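You operate a simulated robot arm through the tools that you are given. There is no shell and no other tool.

You run a simulated robot arm. Do the job below in one go: nothing can be reset, and whatever is moved stays where it is left.

JOB
The riveter is empty: load the full silver cartridge and finish the shoe.
Fine: the empty one goes in the stand's free socket; both outer pairs, once each; index knob back to two. Set down upright: cartridge.

Only the result counts: the job must be done as asked and must still hold three seconds after the hand-in. Knocking over, shifting, dropping, spilling or breaking anything else fails it.

ROBOT AND FRAMES
A 7-joint arm with a four-finger gripper, fixed in place. Base frame: the origin is on the floor under the middle of its stand, x ahead of it, y to its left, z up; the work surface is at about z = 853. Readings come in mm, degrees, newtons and seconds.
It reaches about 1223 mm from its shoulder. Its first joint turns from -69.0 to 172.0 degrees. Payload 3.67 kg.
The TCP is the grasp point between the finger pads, 28 mm short of the fingertips. In the tool frame z runs along the fingers and y along their closing line. The gripper opens to 112 mm; its body begins 73 mm behind the TCP.
Orientation is told as [roll, pitch, yaw] about the base's x, y, z axes, in that order, counted from this pose: with the fingers straight down and closing along the base's y, the tool's x points along the base's -x, its y along +y and its z along -z.

CONTROLS
- The arm moves only by the tool nudge_tool. Its arguments are lists of equal length, an entry for each row: "offset": the shift along the base's x, y, z in mm, a list of three; "angular": the turn, a rotation vector about the base's x, y, z in rad, a list of three; "grip": the finger opening in mm, from 0 to 112. In form: {"offset": [[x, y, z], ...], "angular": [[rx, ry, rz], ...], "grip": [grip, ...]}. A call has 1 to 20 rows; each row shifts and turns the commanded pose from where the row before left it. A row lasts 0.2 s, in which the tool goes at most 50 mm and 8.6 degrees; a call with a longer step from one row to the next is refused whole, and so is a gripper value outside its range. A pose out of reach is approached as far as the arm can. The call stops where the force on the tool passes 70 N (or 10 N more than at its start, if that is more) or the arm is blocked; 0.2 s more then pass. The fingers move at their own pace (about 102.5 mm/s each) and stop on an object; they squeeze with about 21 N. The grip force told is the motor's: it shows also when the fingers shut on nothing. Time passes only in rows, and 0.2 s behind the last, so rows that do not move let the fingers close. It gives the time, the measured TCP pose, the force on the tool (base axes), the opening and the grip force at its end, in the units of the frame above (readings bear some noise), with the torque about the TCP (base axes, N m) and any sound that the robot's microphone picked up, and new pictures: "views" is both (left out), scene, wrist or none.
- Cameras (640 x 400 px; columns grow to the right, rows downward): "scene" is fixed at [219.9, 501.5, 1717.6]; the picture's right is [-0.67, -0.74, 0.00], its down [-0.41, 0.37, -0.83] and it looks along [0.62, -0.56, -0.55] (base axes); focal length 246 px, centre (320, 200). "wrist" rides on the gripper at [60, -18, -104] in the tool frame; the picture's right is [0.29, 0.96, 0.00], its down [-0.80, 0.24, -0.55] and it looks along [-0.53, 0.16, 0.83] (tool axes); focal length 234 px, centre (320, 200). There is no depth. A picture from a camera that has moved, and an enlarged one, comes with that camera's place and axes in the base frame and with its lens.
- lift_body(by): slides the trunk up (or, below 0, down) by that many mm; the arm rides with it, the base frame stays. It gives what a move gives, with no picture.
- inspect(camera, box): a new picture of the part [left, top, right, bottom] of that camera's present view, enlarged. The clock stands still meanwhile.
- close_job(): hands the job in; it is judged then, once.

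Places have to be worked out from the pictures, the camera data and where the tool is seen. Open the gripper and draw the arm clear of the work before you hand the job in, unless the task says otherwise.

The tools are called as a command line: name --argument value ..., lists and objects as JSON in quotes. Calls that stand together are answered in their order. nudge_tool: Moves the arm, as the interface text tells. Its arguments: {"type":"object","properties":{"offset":{"type":"array","items":{"type":"array","items":{"type":"number"}}},"angular":{"type":"array","items":{"type":"array","items":{"type":"number"}}},"grip":{"type":"array","items":{"type":"number"}},"views":{"type":"string","enum":["both","scene","wrist","none"]}},"required":["offset","angular","grip"]} The other tools are called the same way: lift_body (by) moves the trunk up or down; inspect (camera, box) takes an enlarged picture of a part of a camera's view; close_job () hands the job in.

At the start:

```text
time: 0.0
tcp_pos: [732.7, -50.2, 1553.6]
ee_rot: [0.1, 0.0, 0.0]
wrist_force: [0.6, 0.6, -0.9]
wrist_torque: [0.01, 0.01, 0.0]
gripper_width: 111.9
grip_force: 0.1
trunk travel left (down, up): [-750.0, 90.0]
```

scene: 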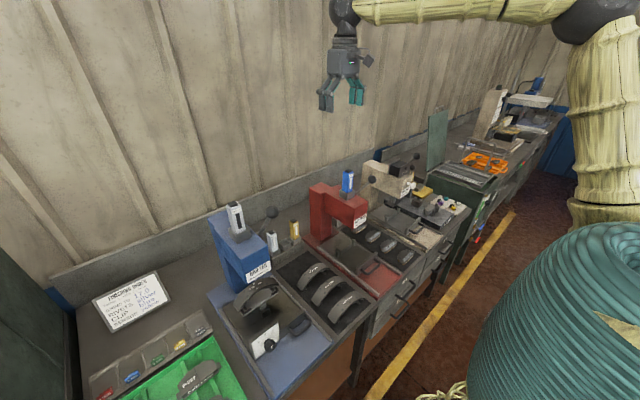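
wrist: 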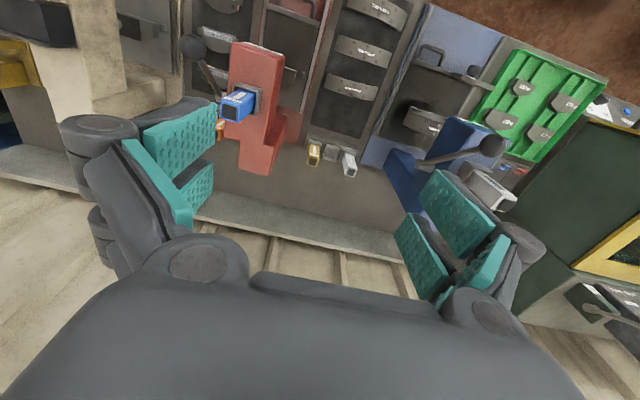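

The scene shows a bench with a blue riveter, a red riveter, cartridges in a stand between, a note card and trays. I'll enlarge several parts before moving.

inspect --camera "scene" --box '[200, 190, 320, 265]'

inspect --camera "scene" --box '[80, 260, 200, 335]'

inspect --camera "scene" --box '[220, 260, 380, 360]'

inspect --camera "wrist" --box '[300, 0, 620, 200]'

```text
5.33 times, centred on (260, 228) of scene
camera zoom: at [219.9, 501.5, 1717.6], right [-0.67, -0.74, 0.0], down [-0.41, 0.37, -0.83], along [0.62, -0.56, -0.55], focal length 1314 px, centre (640, 53)
```

zoom: 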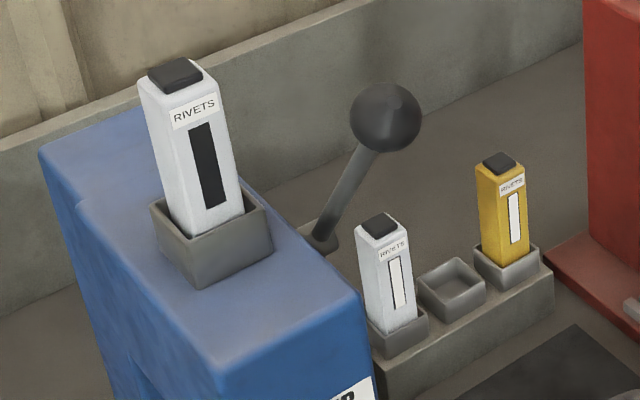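

```text
5.33 times, centred on (140, 298) of scene
camera zoom: at [219.9, 501.5, 1717.6], right [-0.67, -0.74, 0.0], down [-0.41, 0.37, -0.83], along [0.62, -0.56, -0.55], focal length 1314 px, centre (1280, -320)
```

zoom: 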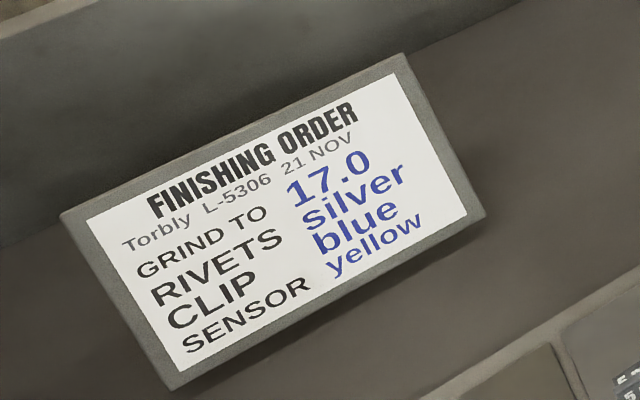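

```text
4.00 times, centred on (300, 310) of scene
camera zoom: at [219.9, 501.5, 1717.6], right [-0.67, -0.74, 0.0], down [-0.41, 0.37, -0.83], along [0.62, -0.56, -0.55], focal length 986 px, centre (400, -240)
```

zoom: 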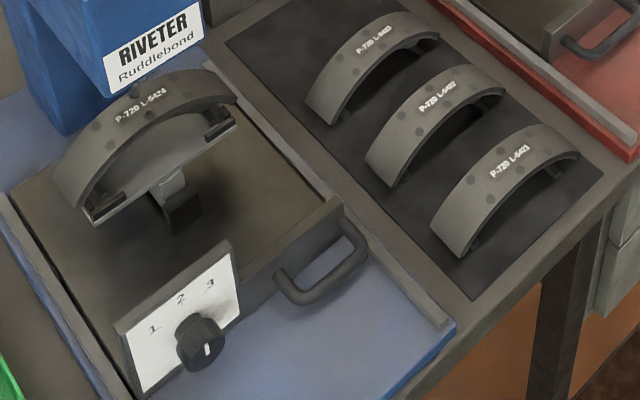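

```text
2.00 times, centred on (460, 100) of wrist
camera zoom: at [672.2, -68.0, 1658.6], right [-0.29, 0.96, 0.0], down [0.8, 0.24, 0.55], along [0.53, 0.16, -0.83], focal length 468 px, centre (40, 400)
```

zoom: 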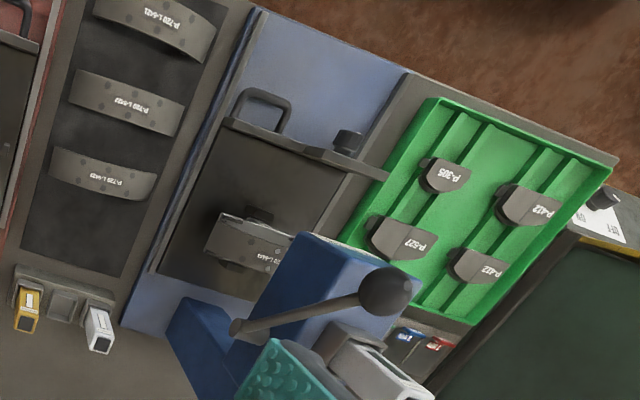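

The order calls for silver rivets; the riveter's cartridge window is dark (empty), and the stand holds a silver with a white window and a gold one. I'll zoom on the index plate, shoe and riveter head to see their state.

inspect --camera "scene" --box '[225, 310, 305, 360]'

inspect --camera "scene" --box '[225, 270, 289, 310]'

inspect --camera "scene" --box '[300, 150, 460, 250]'

inspect --camera "scene" --box '[200, 190, 264, 230]'

inspect --camera "wrist" --box '[380, 40, 540, 140]'

```text
8.00 times, centred on (265, 335) of scene
camera zoom: at [219.9, 501.5, 1717.6], right [-0.67, -0.74, 0.0], down [-0.41, 0.37, -0.83], along [0.62, -0.56, -0.55], focal length 1971 px, centre (760, -880)
```

zoom: 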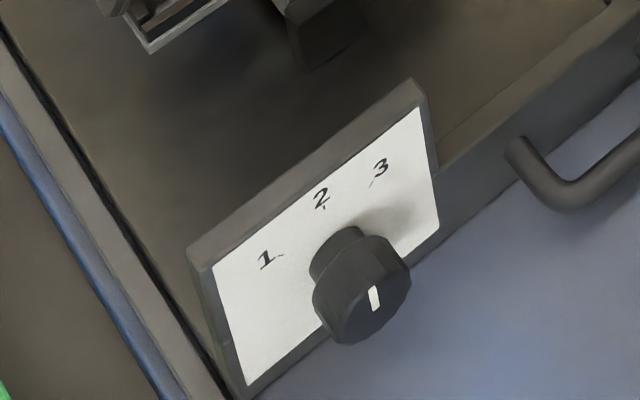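

```text
10.00 times, centred on (257, 290) of scene
camera zoom: at [219.9, 501.5, 1717.6], right [-0.67, -0.74, 0.0], down [-0.41, 0.37, -0.83], along [0.62, -0.56, -0.55], focal length 2464 px, centre (950, -700)
```

zoom: 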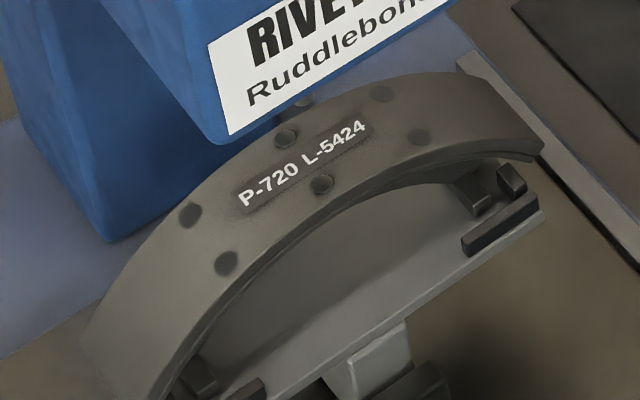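

```text
4.00 times, centred on (380, 200) of scene
camera zoom: at [219.9, 501.5, 1717.6], right [-0.67, -0.74, 0.0], down [-0.41, 0.37, -0.83], along [0.62, -0.56, -0.55], focal length 986 px, centre (80, 200)
```

zoom: 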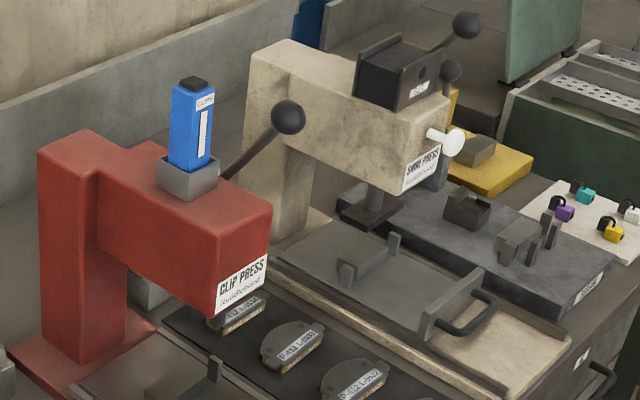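

```text
10.00 times, centred on (232, 210) of scene
camera zoom: at [219.9, 501.5, 1717.6], right [-0.67, -0.74, 0.0], down [-0.41, 0.37, -0.83], along [0.62, -0.56, -0.55], focal length 2464 px, centre (1200, 100)
```

zoom: 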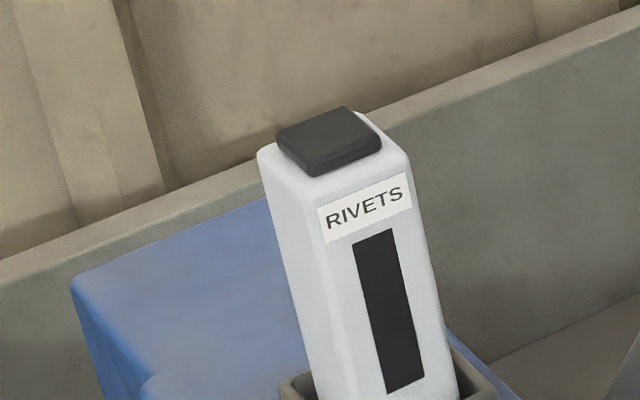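

```text
4.00 times, centred on (460, 90) of wrist
camera zoom: at [672.2, -68.0, 1658.6], right [-0.29, 0.96, 0.0], down [0.8, 0.24, 0.55], along [0.53, 0.16, -0.83], focal length 937 px, centre (-240, 640)
```

zoom: 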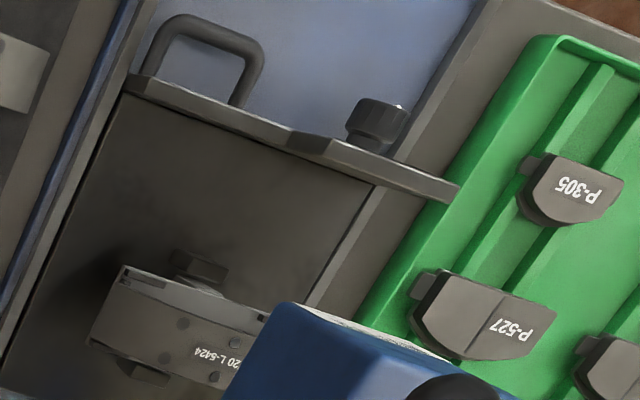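

Triangulating both views I put: riveter cartridge ≈(792,310, top 1338), lever ball ≈(719,229,1311), lever pivot ≈(827,224,1156), stand silver ≈(940,122), gold ≈(934,11), knob ≈(605,358,924), shoe ≈(769,302,1000). I'll bring the wrist camera round in front of the riveter for a closer look, staying high first.

nudge_tool --offset '[[-45, 0, 0], [-45, 0, 0], [-45, 0, 0], [-45, 0, 0], [0, 45, 0], [0, 45, 0], [0, 45, 0], [0, 45, 0], [0, 45, 0], [0, 45, 0], [0, 45, 0], [0, 45, 0], [0, 0, -40], [0, 0, -40], [0, 0, -40], [0, 0, -40]]' --angular '[[0, 0, 0], [0, 0, 0], [0, 0, 0], [0, 0, 0], [0, 0, 0], [0, 0, 0], [0, 0, 0], [0, 0, 0], [0, 0, 0], [0, 0, 0], [0, 0, 0], [0, 0, 0], [0, 0, 0], [0, 0, 0], [0, 0, 0], [0, 0, 0]]' --grip '[112, 112, 112, 112, 112, 112, 112, 112, 112, 112, 112, 112, 112, 112, 112, 112]'

```text
time: 3.6
tcp_pos: [570.5, 288.6, 1428.1]
ee_rot: [5.1, 1.2, -1.3]
wrist_force: [0.5, -0.5, 0.4]
wrist_torque: [0.0, 0.01, -0.01]
gripper_width: 112.0
grip_force: 0.1
trunk travel left (down, up): [-750.0, 90.0]
stopped in row 16: the arm was blocked; the commanded pose is now the measured one
camera wrist: at [511.6, 263.4, 1532.6], right [-0.26, 0.96, 0.09], down [0.81, 0.17, 0.56], along [0.52, 0.22, -0.83], focal length 234 px, centre (320, 200)
```

scene: 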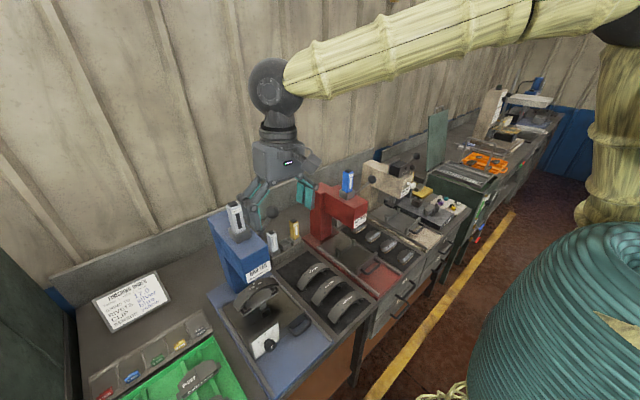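
wrist: 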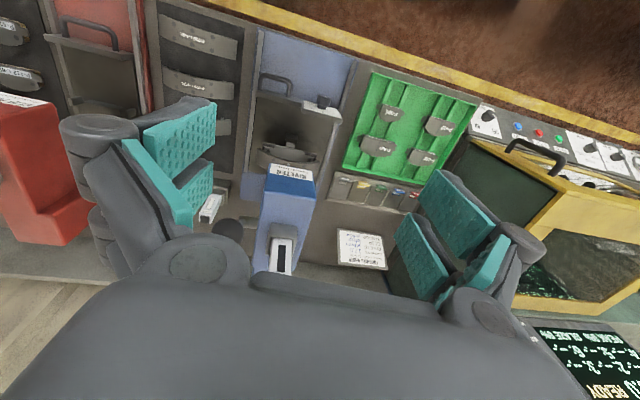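

The arm blocked low with the trunk fully up (likely a joint limit), leaving a 5° tilt. I'll raise slightly and square the tool again, then lower the trunk rather than the arm.

nudge_tool --offset '[[0, 0, 40], [-10, 10, 40], [0, 10, 20]]' --angular '[[-0.045, -0.011, 0.012], [-0.044, -0.01, 0.011], [0, 0, 0]]' --grip '[112, 112, 112]' --views "none"

lift_body --by -250

nudge_tool --offset '[[0, 0, 0]]' --angular '[[0, 0, 0]]' --grip '[112]' --views "both"

```text
time: 4.6
tcp_pos: [577.4, 285.8, 1535.8]
ee_rot: [2.8, 2.1, -1.0]
wrist_force: [-0.7, -0.5, -0.2]
wrist_torque: [0.05, 0.02, 0.0]
gripper_width: 112.0
grip_force: 0.1
trunk travel left (down, up): [-750.0, 90.0]
stopped in row 3: the arm was blocked; the commanded pose is now the measured one
```

```text
time: 7.2
tcp_pos: [577.6, 287.6, 1284.9]
ee_rot: [2.6, 2.1, -0.9]
wrist_force: [0.5, 0.2, 0.7]
wrist_torque: [0.01, -0.01, 0.02]
gripper_width: 112.0
grip_force: 0.0
trunk travel left (down, up): [-500.0, 340.0]
```

```text
time: 7.6
tcp_pos: [577.2, 288.9, 1285.1]
ee_rot: [2.6, 2.2, -1.1]
wrist_force: [-0.1, -0.6, -0.1]
wrist_torque: [0.0, -0.04, -0.04]
gripper_width: 112.0
grip_force: 0.1
trunk travel left (down, up): [-500.0, 340.0]
camera wrist: at [520.3, 266.7, 1390.3], right [-0.27, 0.96, 0.05], down [0.82, 0.2, 0.53], along [0.5, 0.19, -0.84], focal length 234 px, centre (320, 200)
```

scene: 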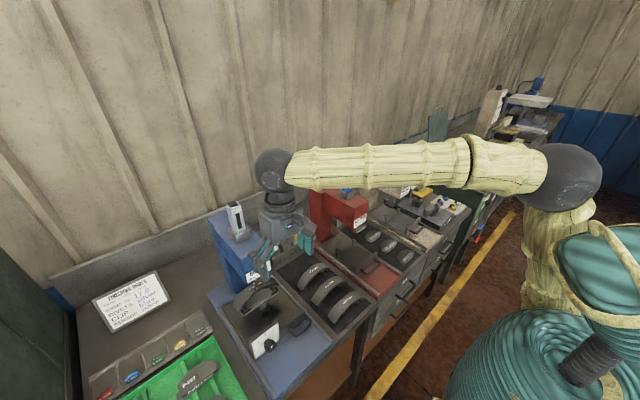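
wrist: 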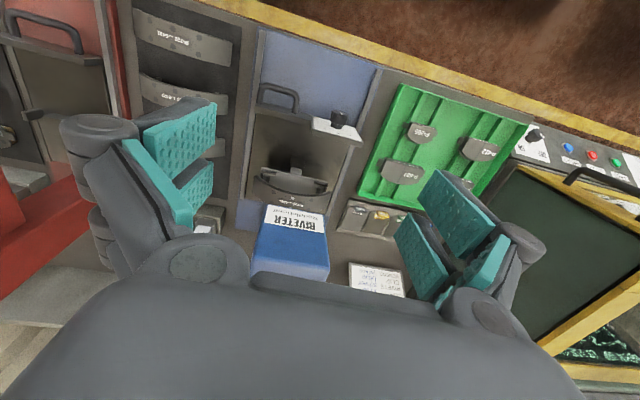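

The lowering worked; tool is at (577,289,1285) with a small residual tilt. I'll test squaring it and moving back and sideways a little to learn what blocks the arm.

nudge_tool --offset '[[0, 0, 0], [0, 0, 0], [0, 0, 0]]' --angular '[[-0.045, -0.037, 0.018], [0, 0, 0], [0, 0, 0]]' --grip '[112, 112, 112]' --views "none"

inspect --camera "wrist" --box '[230, 60, 390, 160]'

inspect --camera "scene" --box '[200, 190, 360, 290]'

```text
time: 8.4
tcp_pos: [583.7, 280.8, 1285.5]
ee_rot: [1.0, 0.9, -0.2]
wrist_force: [-0.2, 0.1, 0.2]
wrist_torque: [-0.04, 0.02, 0.0]
gripper_width: 112.0
grip_force: 0.0
trunk travel left (down, up): [-500.0, 340.0]
```

```text
4.00 times, centred on (310, 110) of wrist
camera zoom: at [524.8, 261.9, 1390.3], right [-0.28, 0.96, 0.02], down [0.81, 0.23, 0.55], along [0.52, 0.17, -0.84], focal length 937 px, centre (360, 560)
```

zoom: 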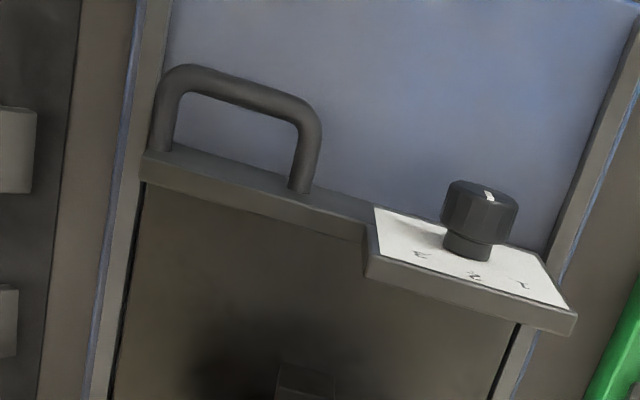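

```text
4.00 times, centred on (280, 240) of scene
camera zoom: at [219.9, 501.5, 1717.6], right [-0.67, -0.74, 0.0], down [-0.41, 0.37, -0.83], along [0.62, -0.56, -0.55], focal length 986 px, centre (480, 40)
```

zoom: 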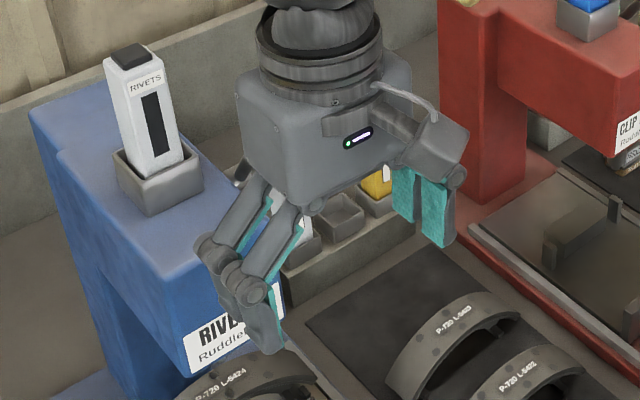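

The index knob's pointer stands at 2 (up), with 1 on the +y side and 3 on the −y side; the knob axis lies along −x. Now I'll raise the trunk so the fingers clear the hopper cartridge (top ≈1338) and move above it.

lift_body --by 170

nudge_tool --offset '[[35, 5, 0], [40, 5, 0], [40, 5, 0], [40, 5, 0], [30, 0, 0]]' --angular '[[-0.017, -0.016, 0.003], [0, 0, 0], [0, 0, 0], [0, 0, 0], [0, 0, 0]]' --grip '[112, 112, 112, 112, 112]'

```text
time: 10.3
tcp_pos: [582.6, 282.4, 1456.6]
ee_rot: [1.0, 0.7, -0.2]
wrist_force: [-0.7, -0.9, -0.4]
wrist_torque: [-0.01, 0.01, 0.0]
gripper_width: 112.2
grip_force: 0.1
trunk travel left (down, up): [-670.0, 170.0]
```

```text
time: 11.2
tcp_pos: [744.6, 226.3, 1530.8]
ee_rot: [6.2, -2.1, -4.0]
wrist_force: [0.7, -0.1, -0.4]
wrist_torque: [0.04, 0.08, -0.01]
gripper_width: 112.0
grip_force: 0.0
trunk travel left (down, up): [-670.0, 170.0]
stopped in row 4: the arm was blocked; the commanded pose is now the measured one
camera wrist: at [678.8, 202.0, 1630.3], right [-0.23, 0.97, 0.09], down [0.79, 0.13, 0.61], along [0.58, 0.21, -0.79], focal length 234 px, centre (320, 200)
```

scene: 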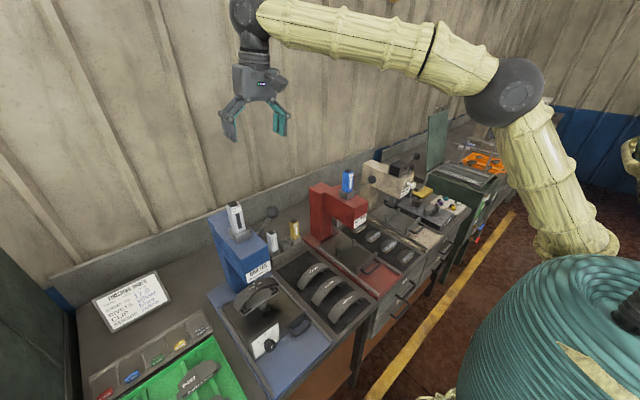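
wrist: 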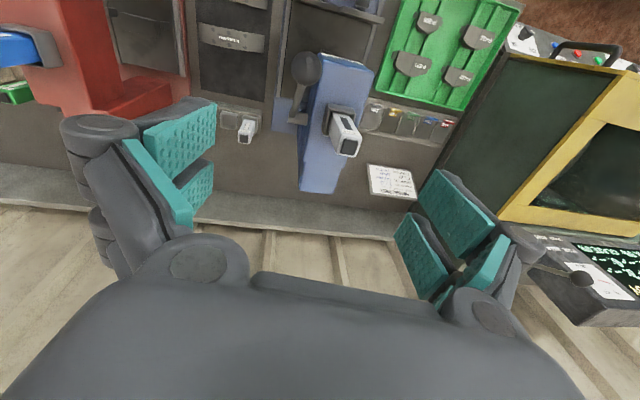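

The arm strayed well off the command (rose to 1531 and tilted), so its posture is awkward. Let me look closely at the arm to understand its shoulder and elbow layout before moving on.

inspect --camera "scene" --box '[440, 40, 640, 400]'

inspect --camera "scene" --box '[200, 0, 440, 150]'

inspect --camera "wrist" --box '[200, 30, 400, 155]'

```text
1.11 times, centred on (540, 220) of scene
camera zoom: at [219.9, 501.5, 1717.6], right [-0.67, -0.74, 0.0], down [-0.41, 0.37, -0.83], along [0.62, -0.56, -0.55], focal length 274 px, centre (76, 178)
```

zoom: 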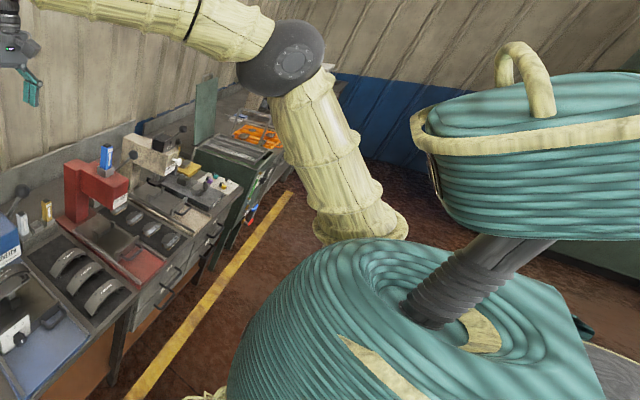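

```text
2.67 times, centred on (320, 75) of scene
camera zoom: at [219.9, 501.5, 1717.6], right [-0.67, -0.74, 0.0], down [-0.41, 0.37, -0.83], along [0.62, -0.56, -0.55], focal length 657 px, centre (320, 533)
```

zoom: 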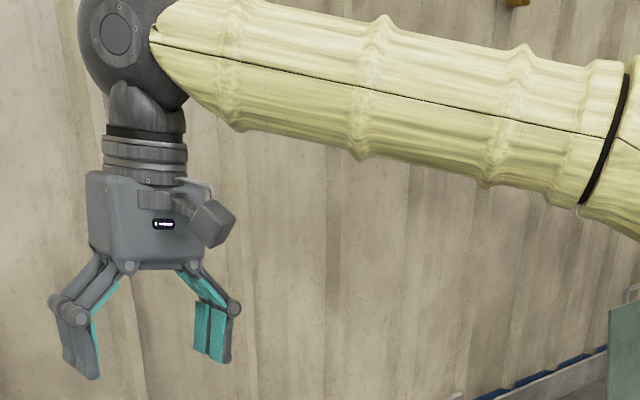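

```text
3.20 times, centred on (300, 92) of wrist
camera zoom: at [678.8, 202.0, 1630.3], right [-0.23, 0.97, 0.09], down [0.79, 0.13, 0.61], along [0.58, 0.21, -0.79], focal length 749 px, centre (384, 544)
```

zoom: 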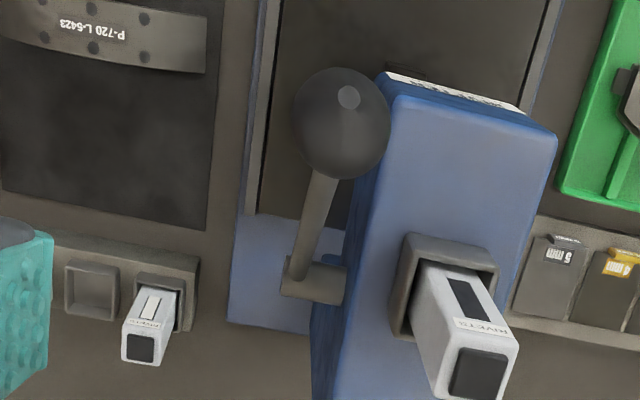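

The arm hangs from a right-side shoulder (about (100,−260, ~1310 now)), so the hopper is far across the body and reach is the constraint. I'll raise the trunk to bring the shoulder level with the wrist, then square the tool and come down.

lift_body --by 160

nudge_tool --offset '[[0, 0, -40], [0, 0, -40], [0, 0, -40], [0, 0, -40]]' --angular '[[-0.03, 0.01, 0.02], [-0.03, 0.01, 0.02], [-0.025, 0.008, 0.015], [-0.02, 0.008, 0.015]]' --grip '[112, 112, 112, 112]' --views "scene"

```text
time: 13.1
tcp_pos: [738.8, 228.6, 1692.6]
ee_rot: [6.1, -2.3, -4.0]
wrist_force: [0.6, -0.7, 0.1]
wrist_torque: [0.0, 0.04, -0.04]
gripper_width: 111.9
grip_force: 0.0
trunk travel left (down, up): [-830.0, 10.0]
```

```text
time: 14.3
tcp_pos: [747.3, 198.4, 1567.8]
ee_rot: [3.3, -1.3, -1.5]
wrist_force: [-0.4, -0.5, 0.1]
wrist_torque: [-0.01, -0.04, 0.04]
gripper_width: 112.0
grip_force: 0.0
trunk travel left (down, up): [-830.0, 10.0]
stopped in row 4: the arm was blocked; the commanded pose is now the measured one
```

scene: 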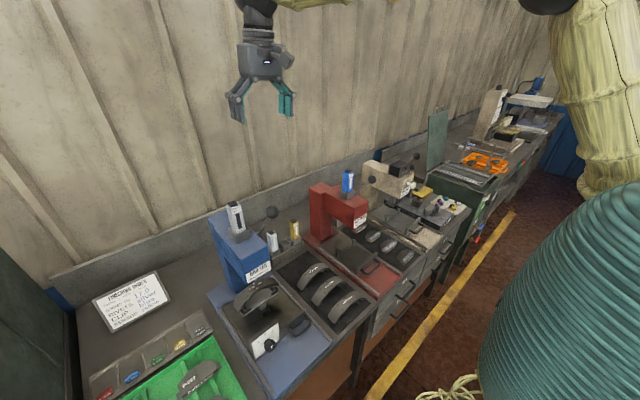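

Commanding it square pulls the hand toward −y, so a shoulder limit restricts wrist +y travel. If the fingers close along x (yaw −90°), I can lean the hand toward −y and still keep cartridges upright; I'll back off to y≈60, square up and yaw −90° to test that.

nudge_tool --offset '[[0, -45, 0], [0, -45, 0], [0, -45, 0], [0, 0, 0], [0, 0, 0], [0, 0, 0], [0, 0, 0], [0, 0, 0], [0, 0, 0], [0, 0, 0], [0, 0, 0], [0, 0, 0], [0, 0, 0], [0, 0, 0], [0, 0, 0]]' --angular '[[-0.03, 0.01, 0.013], [-0.028, 0.013, 0.013], [0, 0, 0], [0, 0, -0.1428], [0, 0, -0.1428], [0, 0, -0.1428], [0, 0, -0.1428], [0, 0, -0.1428], [0, 0, -0.1428], [0, 0, -0.1428], [0, 0, -0.1428], [0, 0, -0.1428], [0, 0, -0.1428], [0, 0, -0.1428], [0, 0, 0]]' --grip '[112, 112, 112, 112, 112, 112, 112, 112, 112, 112, 112, 112, 112, 112, 112]' --views "both"

```text
time: 17.7
tcp_pos: [753.0, 23.6, 1606.7]
ee_rot: [0.6, 6.5, -91.6]
wrist_force: [0.0, 0.6, 0.9]
wrist_torque: [0.0, 0.01, 0.0]
gripper_width: 112.4
grip_force: 0.0
trunk travel left (down, up): [-830.0, 10.0]
stopped in row 15: the arm was blocked; the commanded pose is now the measured one
camera wrist: at [734.6, 71.1, 1717.1], right [0.97, 0.26, 0.04], down [0.21, -0.86, 0.46], along [0.16, -0.44, -0.89], focal length 234 px, centre (320, 200)
```

scene: 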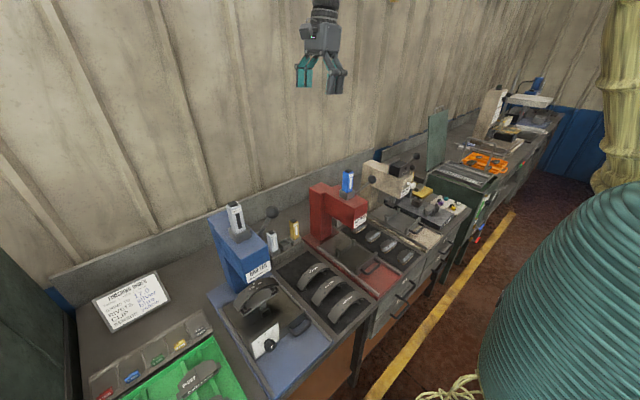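
wrist: 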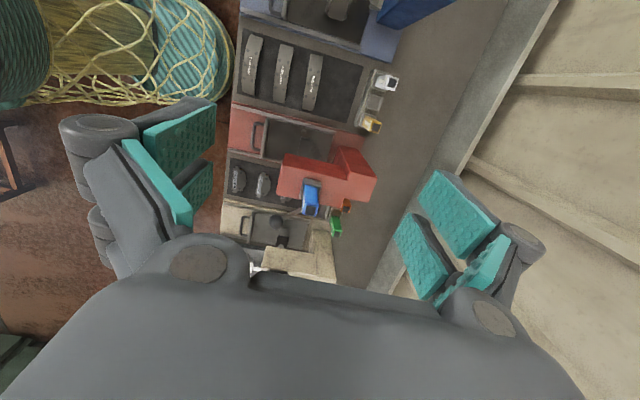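

It rotated but drifted up and blocked again with a 6.5° tilt, so the raised-elbow posture is near a limit. I'll go down here over clear space, squaring up, to see whether the posture relaxes.

nudge_tool --offset '[[0, 0, -40], [0, 0, -40], [0, 0, -40], [0, 0, -40], [0, 0, 0]]' --angular '[[0, 0, 0], [0, -0.03, 0.01], [0, -0.04, 0.01], [0, -0.04, 0.005], [0, 0, 0]]' --grip '[112, 112, 112, 112, 112]' --views "scene"

```text
time: 18.9
tcp_pos: [755.4, 11.7, 1452.2]
ee_rot: [6.9, 8.3, -90.2]
wrist_force: [-0.4, 0.2, 0.0]
wrist_torque: [0.01, 0.01, 0.0]
gripper_width: 112.0
grip_force: 0.1
trunk travel left (down, up): [-830.0, 10.0]
```

scene: 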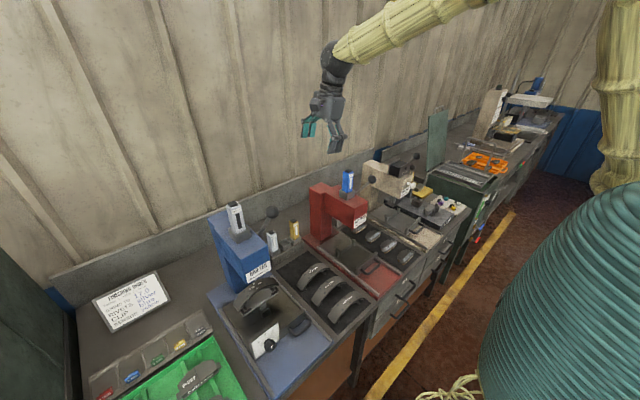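

No block this time but the tool reads tilted (6.9, 8.3). I'll hold still a moment to see whether it settles to the commanded pose.

nudge_tool --offset '[[0, 0, 0], [0, 0, 0], [0, 0, 0], [0, 0, 0], [0, 0, 0]]' --angular '[[0, 0, 0], [0, 0, 0], [0, 0, 0], [0, 0, 0], [0, 0, 0]]' --grip '[112, 112, 112, 112, 112]' --views "scene"

```text
time: 20.1
tcp_pos: [754.3, 12.9, 1454.1]
ee_rot: [7.0, 8.3, -90.1]
wrist_force: [0.1, -0.7, -0.9]
wrist_torque: [0.03, -0.01, 0.02]
gripper_width: 112.0
grip_force: 0.1
trunk travel left (down, up): [-830.0, 10.0]
```

scene: 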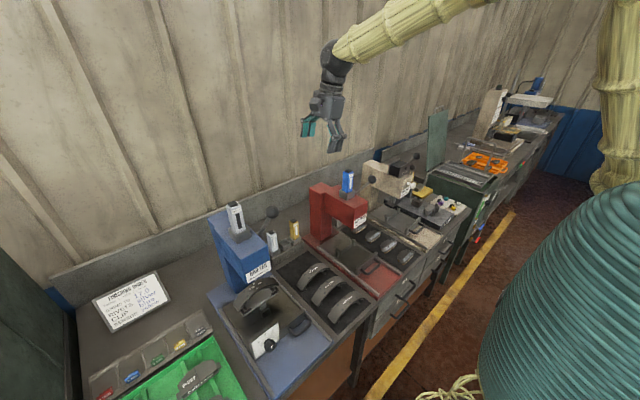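

It settled exactly where my own (wrongly axised) correction put it, so tracking here is good. I'll correct with −0.145 rad about x and +0.12 rad about y to make the tool vertical at yaw −90.

nudge_tool --offset '[[0, 0, 0], [0, 0, 0], [0, 0, 0]]' --angular '[[-0.072, 0.06, 0], [-0.072, 0.06, 0], [0, 0, 0]]' --grip '[112, 112, 112]' --views "none"

```text
time: 21.1
tcp_pos: [761.1, -13.1, 1484.1]
ee_rot: [0.9, 4.3, -91.8]
wrist_force: [-0.4, -0.2, -0.1]
wrist_torque: [0.01, 0.05, 0.01]
gripper_width: 112.2
grip_force: 0.1
trunk travel left (down, up): [-830.0, 10.0]
stopped in row 3: the arm was blocked; the commanded pose is now the measured one
```

Yaw −90 clearly restricts the arm more than yaw 0 did, which suggests the wrist-roll is at its limit in that sense; turning the other way should free it. I'll rotate back through 0 to about +45° and check tracking.

nudge_tool --offset '[[0, 0, 0], [0, 0, 0], [0, 0, 0], [0, 0, 0], [0, 0, 0], [0, 0, 0], [0, 0, 0], [0, 0, 0], [0, 0, 0], [0, 0, 0], [0, 0, 0], [0, 0, 0], [0, 0, 0], [0, 0, 0], [0, 0, 0], [0, 0, 0], [0, 0, 0], [0, 0, 0]]' --angular '[[0, 0, 0.1428], [0, 0, 0.1428], [0, 0, 0.1428], [0, 0, 0.1428], [0, 0, 0.1428], [0, 0, 0.1428], [0, 0, 0.1428], [0, 0, 0.1428], [0, 0, 0.1428], [0, 0, 0.1428], [0, 0, 0.1428], [0, 0, 0.1428], [0, 0, 0.1428], [0, 0, 0.1428], [0, 0, 0.1428], [0, 0, 0.1428], [0, 0, 0], [0, 0, 0]]' --grip '[112, 112, 112, 112, 112, 112, 112, 112, 112, 112, 112, 112, 112, 112, 112, 112, 112, 112]' --views "scene"

```text
time: 24.9
tcp_pos: [760.0, -9.8, 1482.8]
ee_rot: [1.0, 4.1, 39.3]
wrist_force: [0.1, 0.0, -0.6]
wrist_torque: [0.0, 0.02, 0.01]
gripper_width: 112.0
grip_force: 0.1
trunk travel left (down, up): [-830.0, 10.0]
```

scene: 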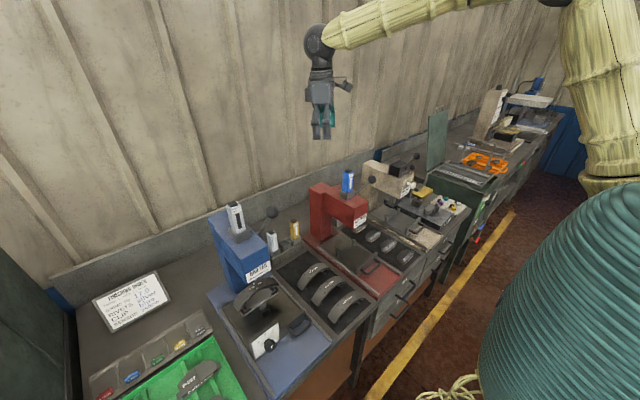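

Tracking is now exact at yaw +39. I'll remove the residual tilt, continue to yaw +90 and move toward +y to see how far it follows.

nudge_tool --offset '[[0, 0, 0], [0, 0, 0], [0, 0, 0], [0, 0, 0], [0, 0, 0], [0, 0, 0], [0, 0, 0], [0, 0, 0], [0, 45, 0], [0, 45, 0], [0, 45, 0], [0, 45, 0], [0, 0, 0], [0, 0, 0]]' --angular '[[0.032, -0.066, 0], [0, 0, 0.1264], [0, 0, 0.1264], [0, 0, 0.1264], [0, 0, 0.1264], [0, 0, 0.1264], [0, 0, 0.1264], [0, 0, 0.1264], [0, 0, 0], [0, 0, 0], [0, 0, 0], [0, 0, 0], [0, 0, 0], [0, 0, 0]]' --grip '[112, 112, 112, 112, 112, 112, 112, 112, 112, 112, 112, 112, 112, 112]' --views "both"

```text
time: 27.9
tcp_pos: [760.3, 173.8, 1481.7]
ee_rot: [0.1, 0.1, 89.8]
wrist_force: [-0.3, -0.8, 0.4]
wrist_torque: [-0.02, -0.01, 0.01]
gripper_width: 112.1
grip_force: 0.1
trunk travel left (down, up): [-830.0, 10.0]
camera wrist: at [777.8, 113.5, 1586.6], right [-0.96, -0.28, 0.0], down [-0.24, 0.8, 0.55], along [-0.16, 0.53, -0.83], focal length 234 px, centre (320, 200)
```

scene: 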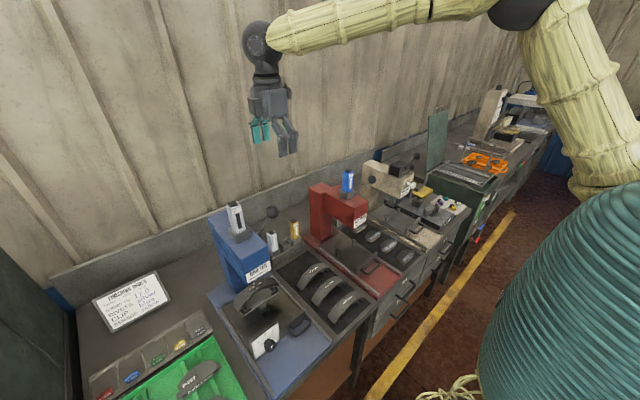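
wrist: 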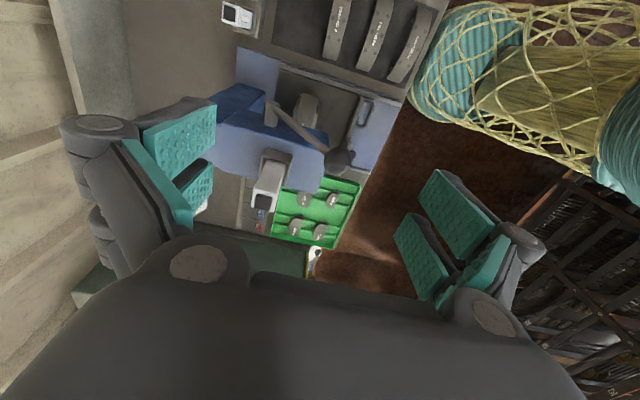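

Yaw +90 tracks exactly. I'll go on to over the hopper at about (792,310,1470) and look down.

nudge_tool --offset '[[10, 45, 0], [10, 45, 0], [10, 45, 0], [0, 0, 0], [0, 0, 0]]' --angular '[[0, 0, 0], [0, 0, 0], [0, 0, 0], [0, 0, 0], [0, 0, 0]]' --grip '[112, 112, 112, 112, 112]' --views "both"

inspect --camera "wrist" --box '[220, 100, 420, 225]'

inspect --camera "scene" --box '[200, 100, 328, 180]'

```text
time: 29.3
tcp_pos: [812.2, 263.0, 1506.4]
ee_rot: [0.5, -3.1, 87.2]
wrist_force: [0.3, -0.1, -0.1]
wrist_torque: [-0.01, 0.01, 0.01]
gripper_width: 111.9
grip_force: 0.0
trunk travel left (down, up): [-830.0, 10.0]
stopped in row 5: the arm was blocked; the commanded pose is now the measured one
camera wrist: at [828.2, 197.8, 1607.7], right [-0.97, -0.24, -0.01], down [-0.2, 0.78, 0.6], along [-0.14, 0.58, -0.8], focal length 234 px, centre (320, 200)
```

scene: 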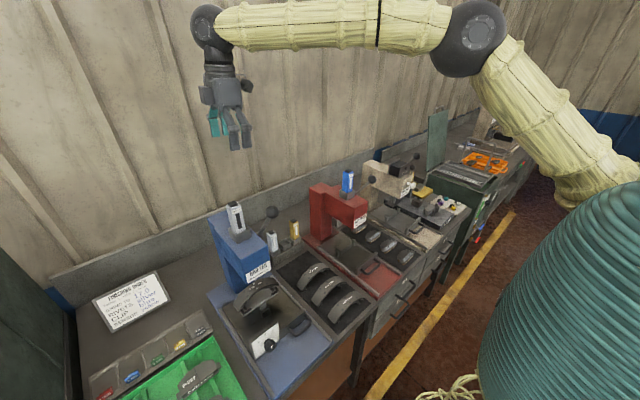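
wrist: 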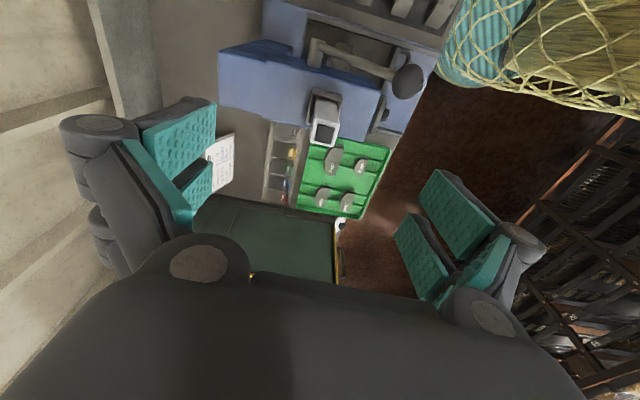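

```text
3.20 times, centred on (320, 162) of wrist
camera zoom: at [828.2, 197.8, 1607.7], right [-0.97, -0.24, -0.01], down [-0.2, 0.78, 0.6], along [-0.14, 0.58, -0.8], focal length 749 px, centre (320, 320)
```

zoom: 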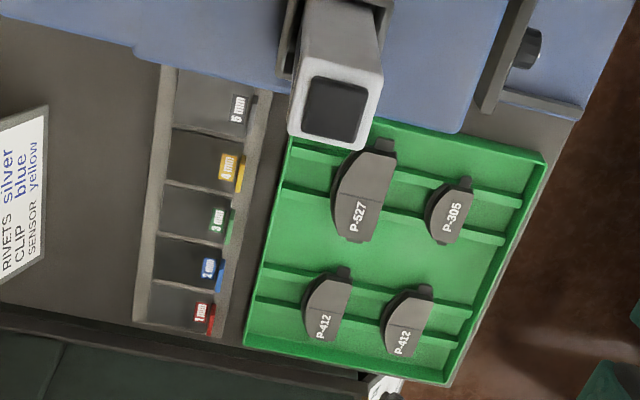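

```text
5.00 times, centred on (264, 140) of scene
camera zoom: at [219.9, 501.5, 1717.6], right [-0.67, -0.74, 0.0], down [-0.41, 0.37, -0.83], along [0.62, -0.56, -0.55], focal length 1232 px, centre (600, 500)
```

zoom: 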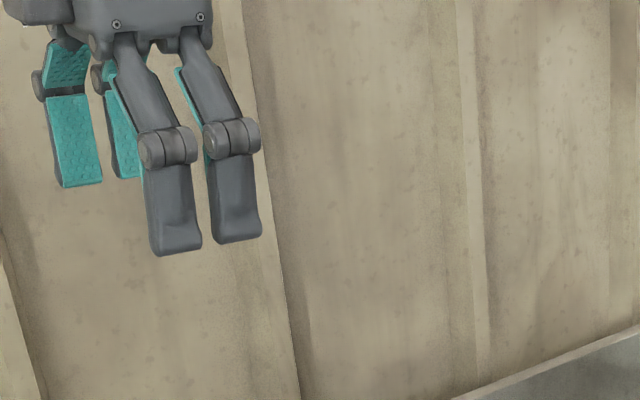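

It stopped short at reach: (812,263,1506) with the wrist well above the shoulder. Going lower helps, so I'll retreat to y≈200, descend to z≈1400, then go in toward y=310 with a 10° lean (tips toward +y), which keeps the pads flush because they close along x.

nudge_tool --offset '[[-7, -40, -10], [-10, -25, -45], [-5, 0, -45], [0, 0, 0], [0, 0, 0]]' --angular '[[0, 0, 0.025], [0, 0, 0.024], [0, 0, 0], [0, 0, 0], [0, 0, 0]]' --grip '[112, 112, 112, 112, 112]' --views "none"

```text
refused: row 2 steps farther than a row can; nothing moved
```

That row was just over 50 mm; I'll split it into smaller steps.

nudge_tool --offset '[[-7, -40, -10], [-10, -25, -30], [-5, 0, -40], [0, 0, -25], [0, 0, 0], [0, 0, 0]]' --angular '[[0, 0, 0.025], [0, 0, 0.024], [0, 0, 0], [0, 0, 0], [0, 0, 0], [0, 0, 0]]' --grip '[112, 112, 112, 112, 112, 112]' --views "none"

```text
time: 30.7
tcp_pos: [787.5, 203.1, 1402.9]
ee_rot: [0.4, -2.8, 90.1]
wrist_force: [0.7, 0.6, 0.1]
wrist_torque: [-0.02, -0.01, 0.02]
gripper_width: 112.1
grip_force: 0.0
trunk travel left (down, up): [-830.0, 10.0]
```

Position tracks well at (788,203,1403). Now I lean 8° and move +y to ~308 in steps.

nudge_tool --offset '[[1, 35, 0], [1, 35, 0], [1, 35, 0], [0, 0, 0], [0, 0, 0]]' --angular '[[0.07, 0, 0], [0.06, 0, 0], [0, 0, 0], [0, 0, 0], [0, 0, 0]]' --grip '[112, 112, 112, 112, 112]' --views "both"

inspect --camera "wrist" --box '[220, 100, 420, 225]'

inspect --camera "scene" --box '[170, 130, 330, 230]'

```text
time: 31.9
tcp_pos: [791.7, 306.5, 1402.5]
ee_rot: [0.3, -10.4, 90.1]
wrist_force: [-0.1, 0.1, 0.5]
wrist_torque: [0.0, 0.02, -0.01]
gripper_width: 112.0
grip_force: 0.1
trunk travel left (down, up): [-830.0, 10.0]
camera wrist: at [810.0, 229.1, 1493.8], right [-0.96, -0.29, -0.05], down [-0.24, 0.68, 0.69], along [-0.17, 0.67, -0.72], focal length 234 px, centre (320, 200)
```

scene: 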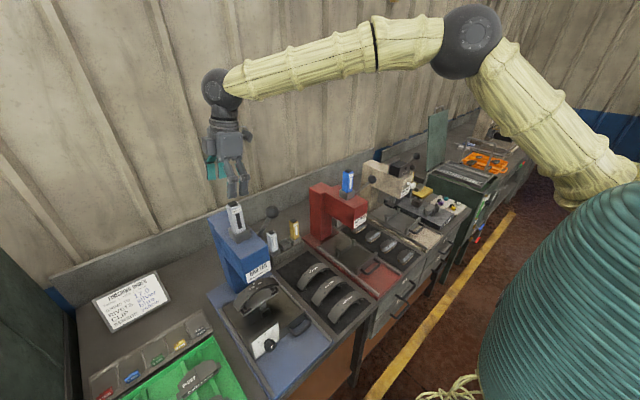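
wrist: 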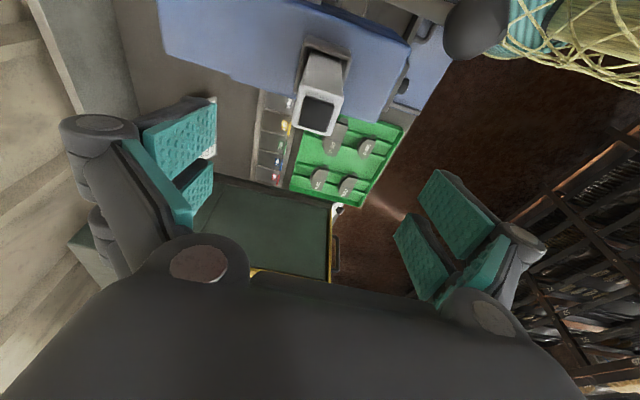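

```text
3.20 times, centred on (320, 162) of wrist
camera zoom: at [810.0, 229.1, 1493.8], right [-0.96, -0.29, -0.05], down [-0.24, 0.68, 0.69], along [-0.17, 0.67, -0.72], focal length 749 px, centre (320, 320)
```

zoom: 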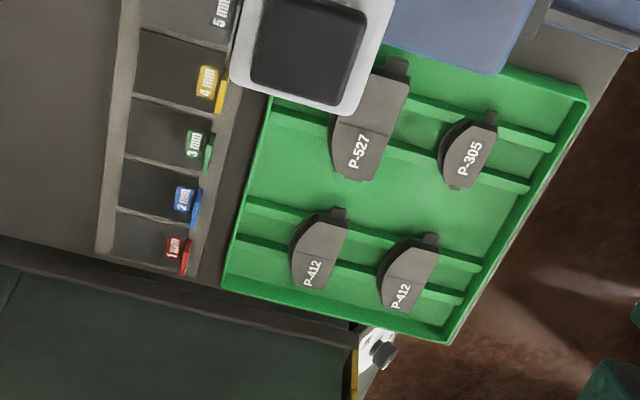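

```text
4.00 times, centred on (250, 180) of scene
camera zoom: at [219.9, 501.5, 1717.6], right [-0.67, -0.74, 0.0], down [-0.41, 0.37, -0.83], along [0.62, -0.56, -0.55], focal length 986 px, centre (600, 280)
```

zoom: 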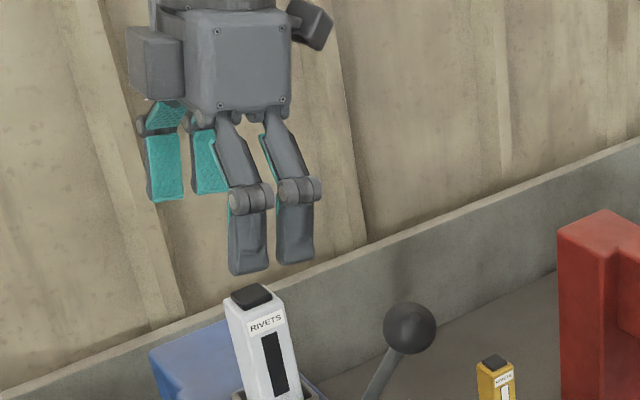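

Now I'm right above the hopper: TCP (792,306,1402), leaning 10°. Both views put the cartridge top at about (798.5,301,1335); I'll shift to that, narrow the opening to 90 and descend partway for a closer check.

nudge_tool --offset '[[6.5, -4, 0], [0, 0, -25], [0, 0, -25], [0, 0, 0]]' --angular '[[0, 0, 0], [0, 0, 0], [0, 0, 0], [0, 0, 0]]' --grip '[90, 90, 90, 90]' --views "both"

inspect --camera "wrist" --box '[240, 50, 400, 150]'

inspect --camera "scene" --box '[200, 160, 280, 210]'

```text
time: 32.9
tcp_pos: [797.9, 303.6, 1353.3]
ee_rot: [0.3, -10.4, 90.2]
wrist_force: [0.0, -1.1, 0.3]
wrist_torque: [0.0, -0.01, 0.0]
gripper_width: 89.8
grip_force: 0.1
trunk travel left (down, up): [-830.0, 10.0]
camera wrist: at [816.0, 226.0, 1444.5], right [-0.96, -0.29, -0.05], down [-0.24, 0.68, 0.69], along [-0.16, 0.67, -0.72], focal length 234 px, centre (320, 200)
```

scene: 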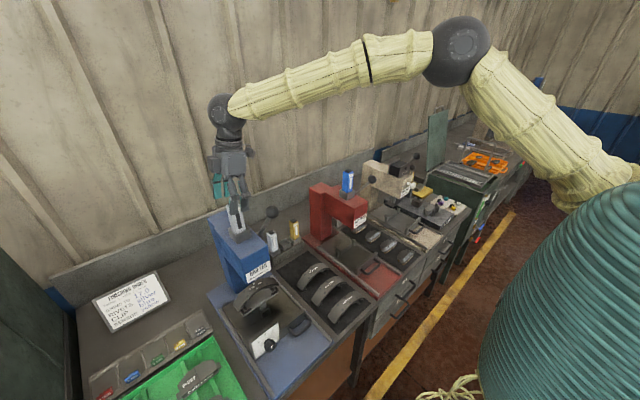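
wrist: 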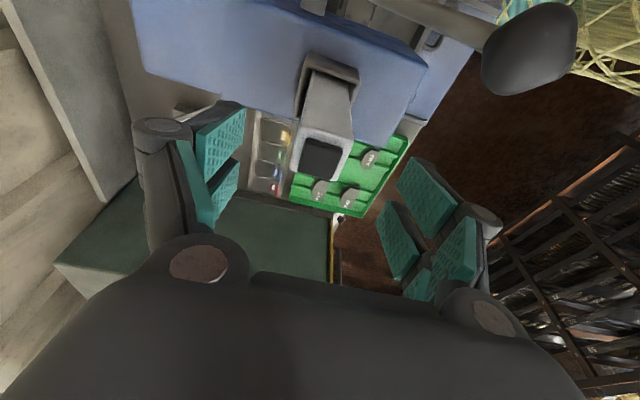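

```text
4.00 times, centred on (320, 100) of wrist
camera zoom: at [816.0, 226.0, 1444.5], right [-0.96, -0.29, -0.05], down [-0.24, 0.68, 0.69], along [-0.16, 0.67, -0.72], focal length 937 px, centre (320, 600)
```

zoom: 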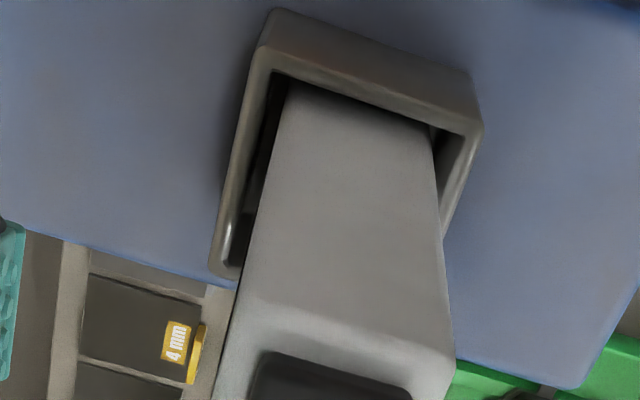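

```text
8.00 times, centred on (240, 185) of scene
camera zoom: at [219.9, 501.5, 1717.6], right [-0.67, -0.74, 0.0], down [-0.41, 0.37, -0.83], along [0.62, -0.56, -0.55], focal length 1971 px, centre (960, 320)
```

zoom: 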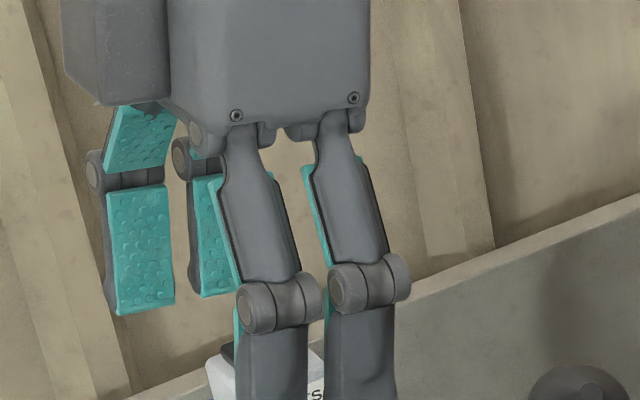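

The socket and cartridge are clear in view; the cap centre works out near (799.8,299). I'll shift +2,−3, descend to TCP z≈1300 and look again before closing.

nudge_tool --offset '[[2, -3, -10], [0, 0, -22], [0, 0, -21], [0, 0, 0]]' --angular '[[0, 0, 0], [0, 0, 0], [0, 0, 0], [0, 0, 0]]' --grip '[90, 90, 90, 90]' --views "both"

inspect --camera "wrist" --box '[200, 60, 440, 210]'

inspect --camera "scene" --box '[195, 180, 291, 240]'

```text
time: 33.9
tcp_pos: [799.2, 299.3, 1299.7]
ee_rot: [0.3, -10.4, 90.1]
wrist_force: [-0.2, 0.1, 0.0]
wrist_torque: [-0.02, -0.01, 0.03]
gripper_width: 90.0
grip_force: 0.0
trunk travel left (down, up): [-830.0, 10.0]
camera wrist: at [818.0, 222.7, 1391.5], right [-0.96, -0.29, -0.05], down [-0.24, 0.68, 0.69], along [-0.17, 0.67, -0.72], focal length 234 px, centre (320, 200)
```

scene: 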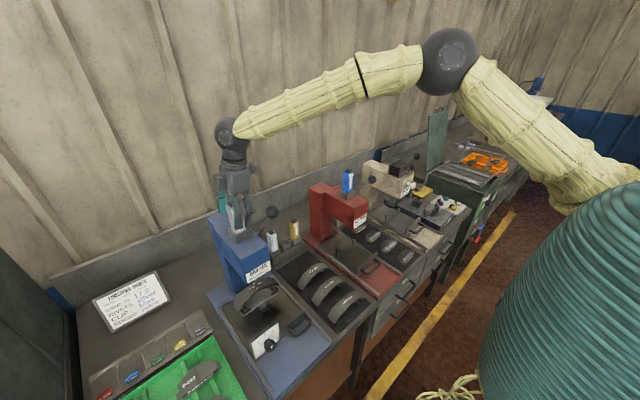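
wrist: 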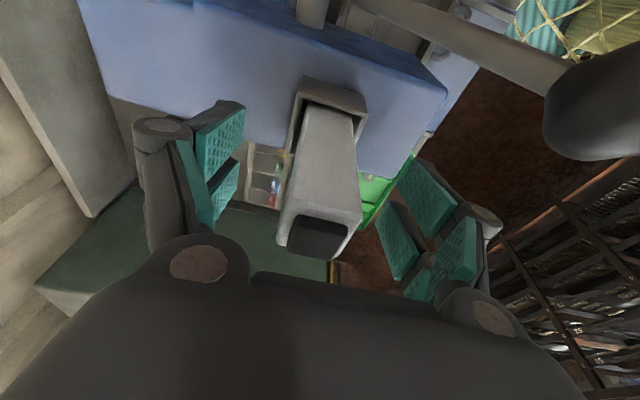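

```text
2.67 times, centred on (320, 135) of wrist
camera zoom: at [818.0, 222.7, 1391.5], right [-0.96, -0.29, -0.05], down [-0.24, 0.68, 0.69], along [-0.17, 0.67, -0.72], focal length 624 px, centre (320, 373)
```

zoom: 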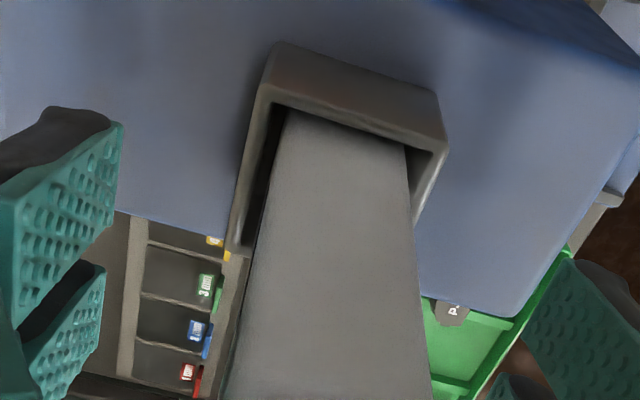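

```text
6.67 times, centred on (243, 210) of scene
camera zoom: at [219.9, 501.5, 1717.6], right [-0.67, -0.74, 0.0], down [-0.41, 0.37, -0.83], along [0.62, -0.56, -0.55], focal length 1642 px, centre (833, 133)
```

zoom: 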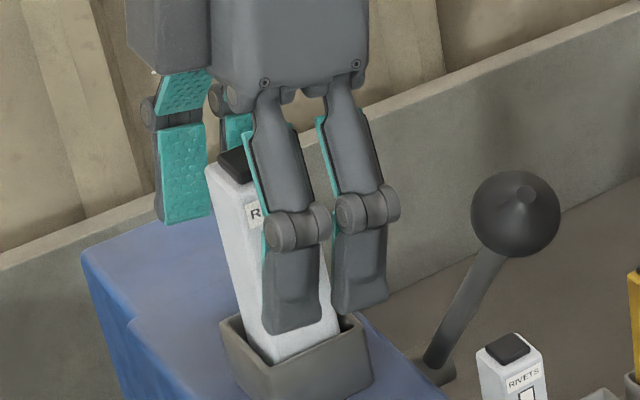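

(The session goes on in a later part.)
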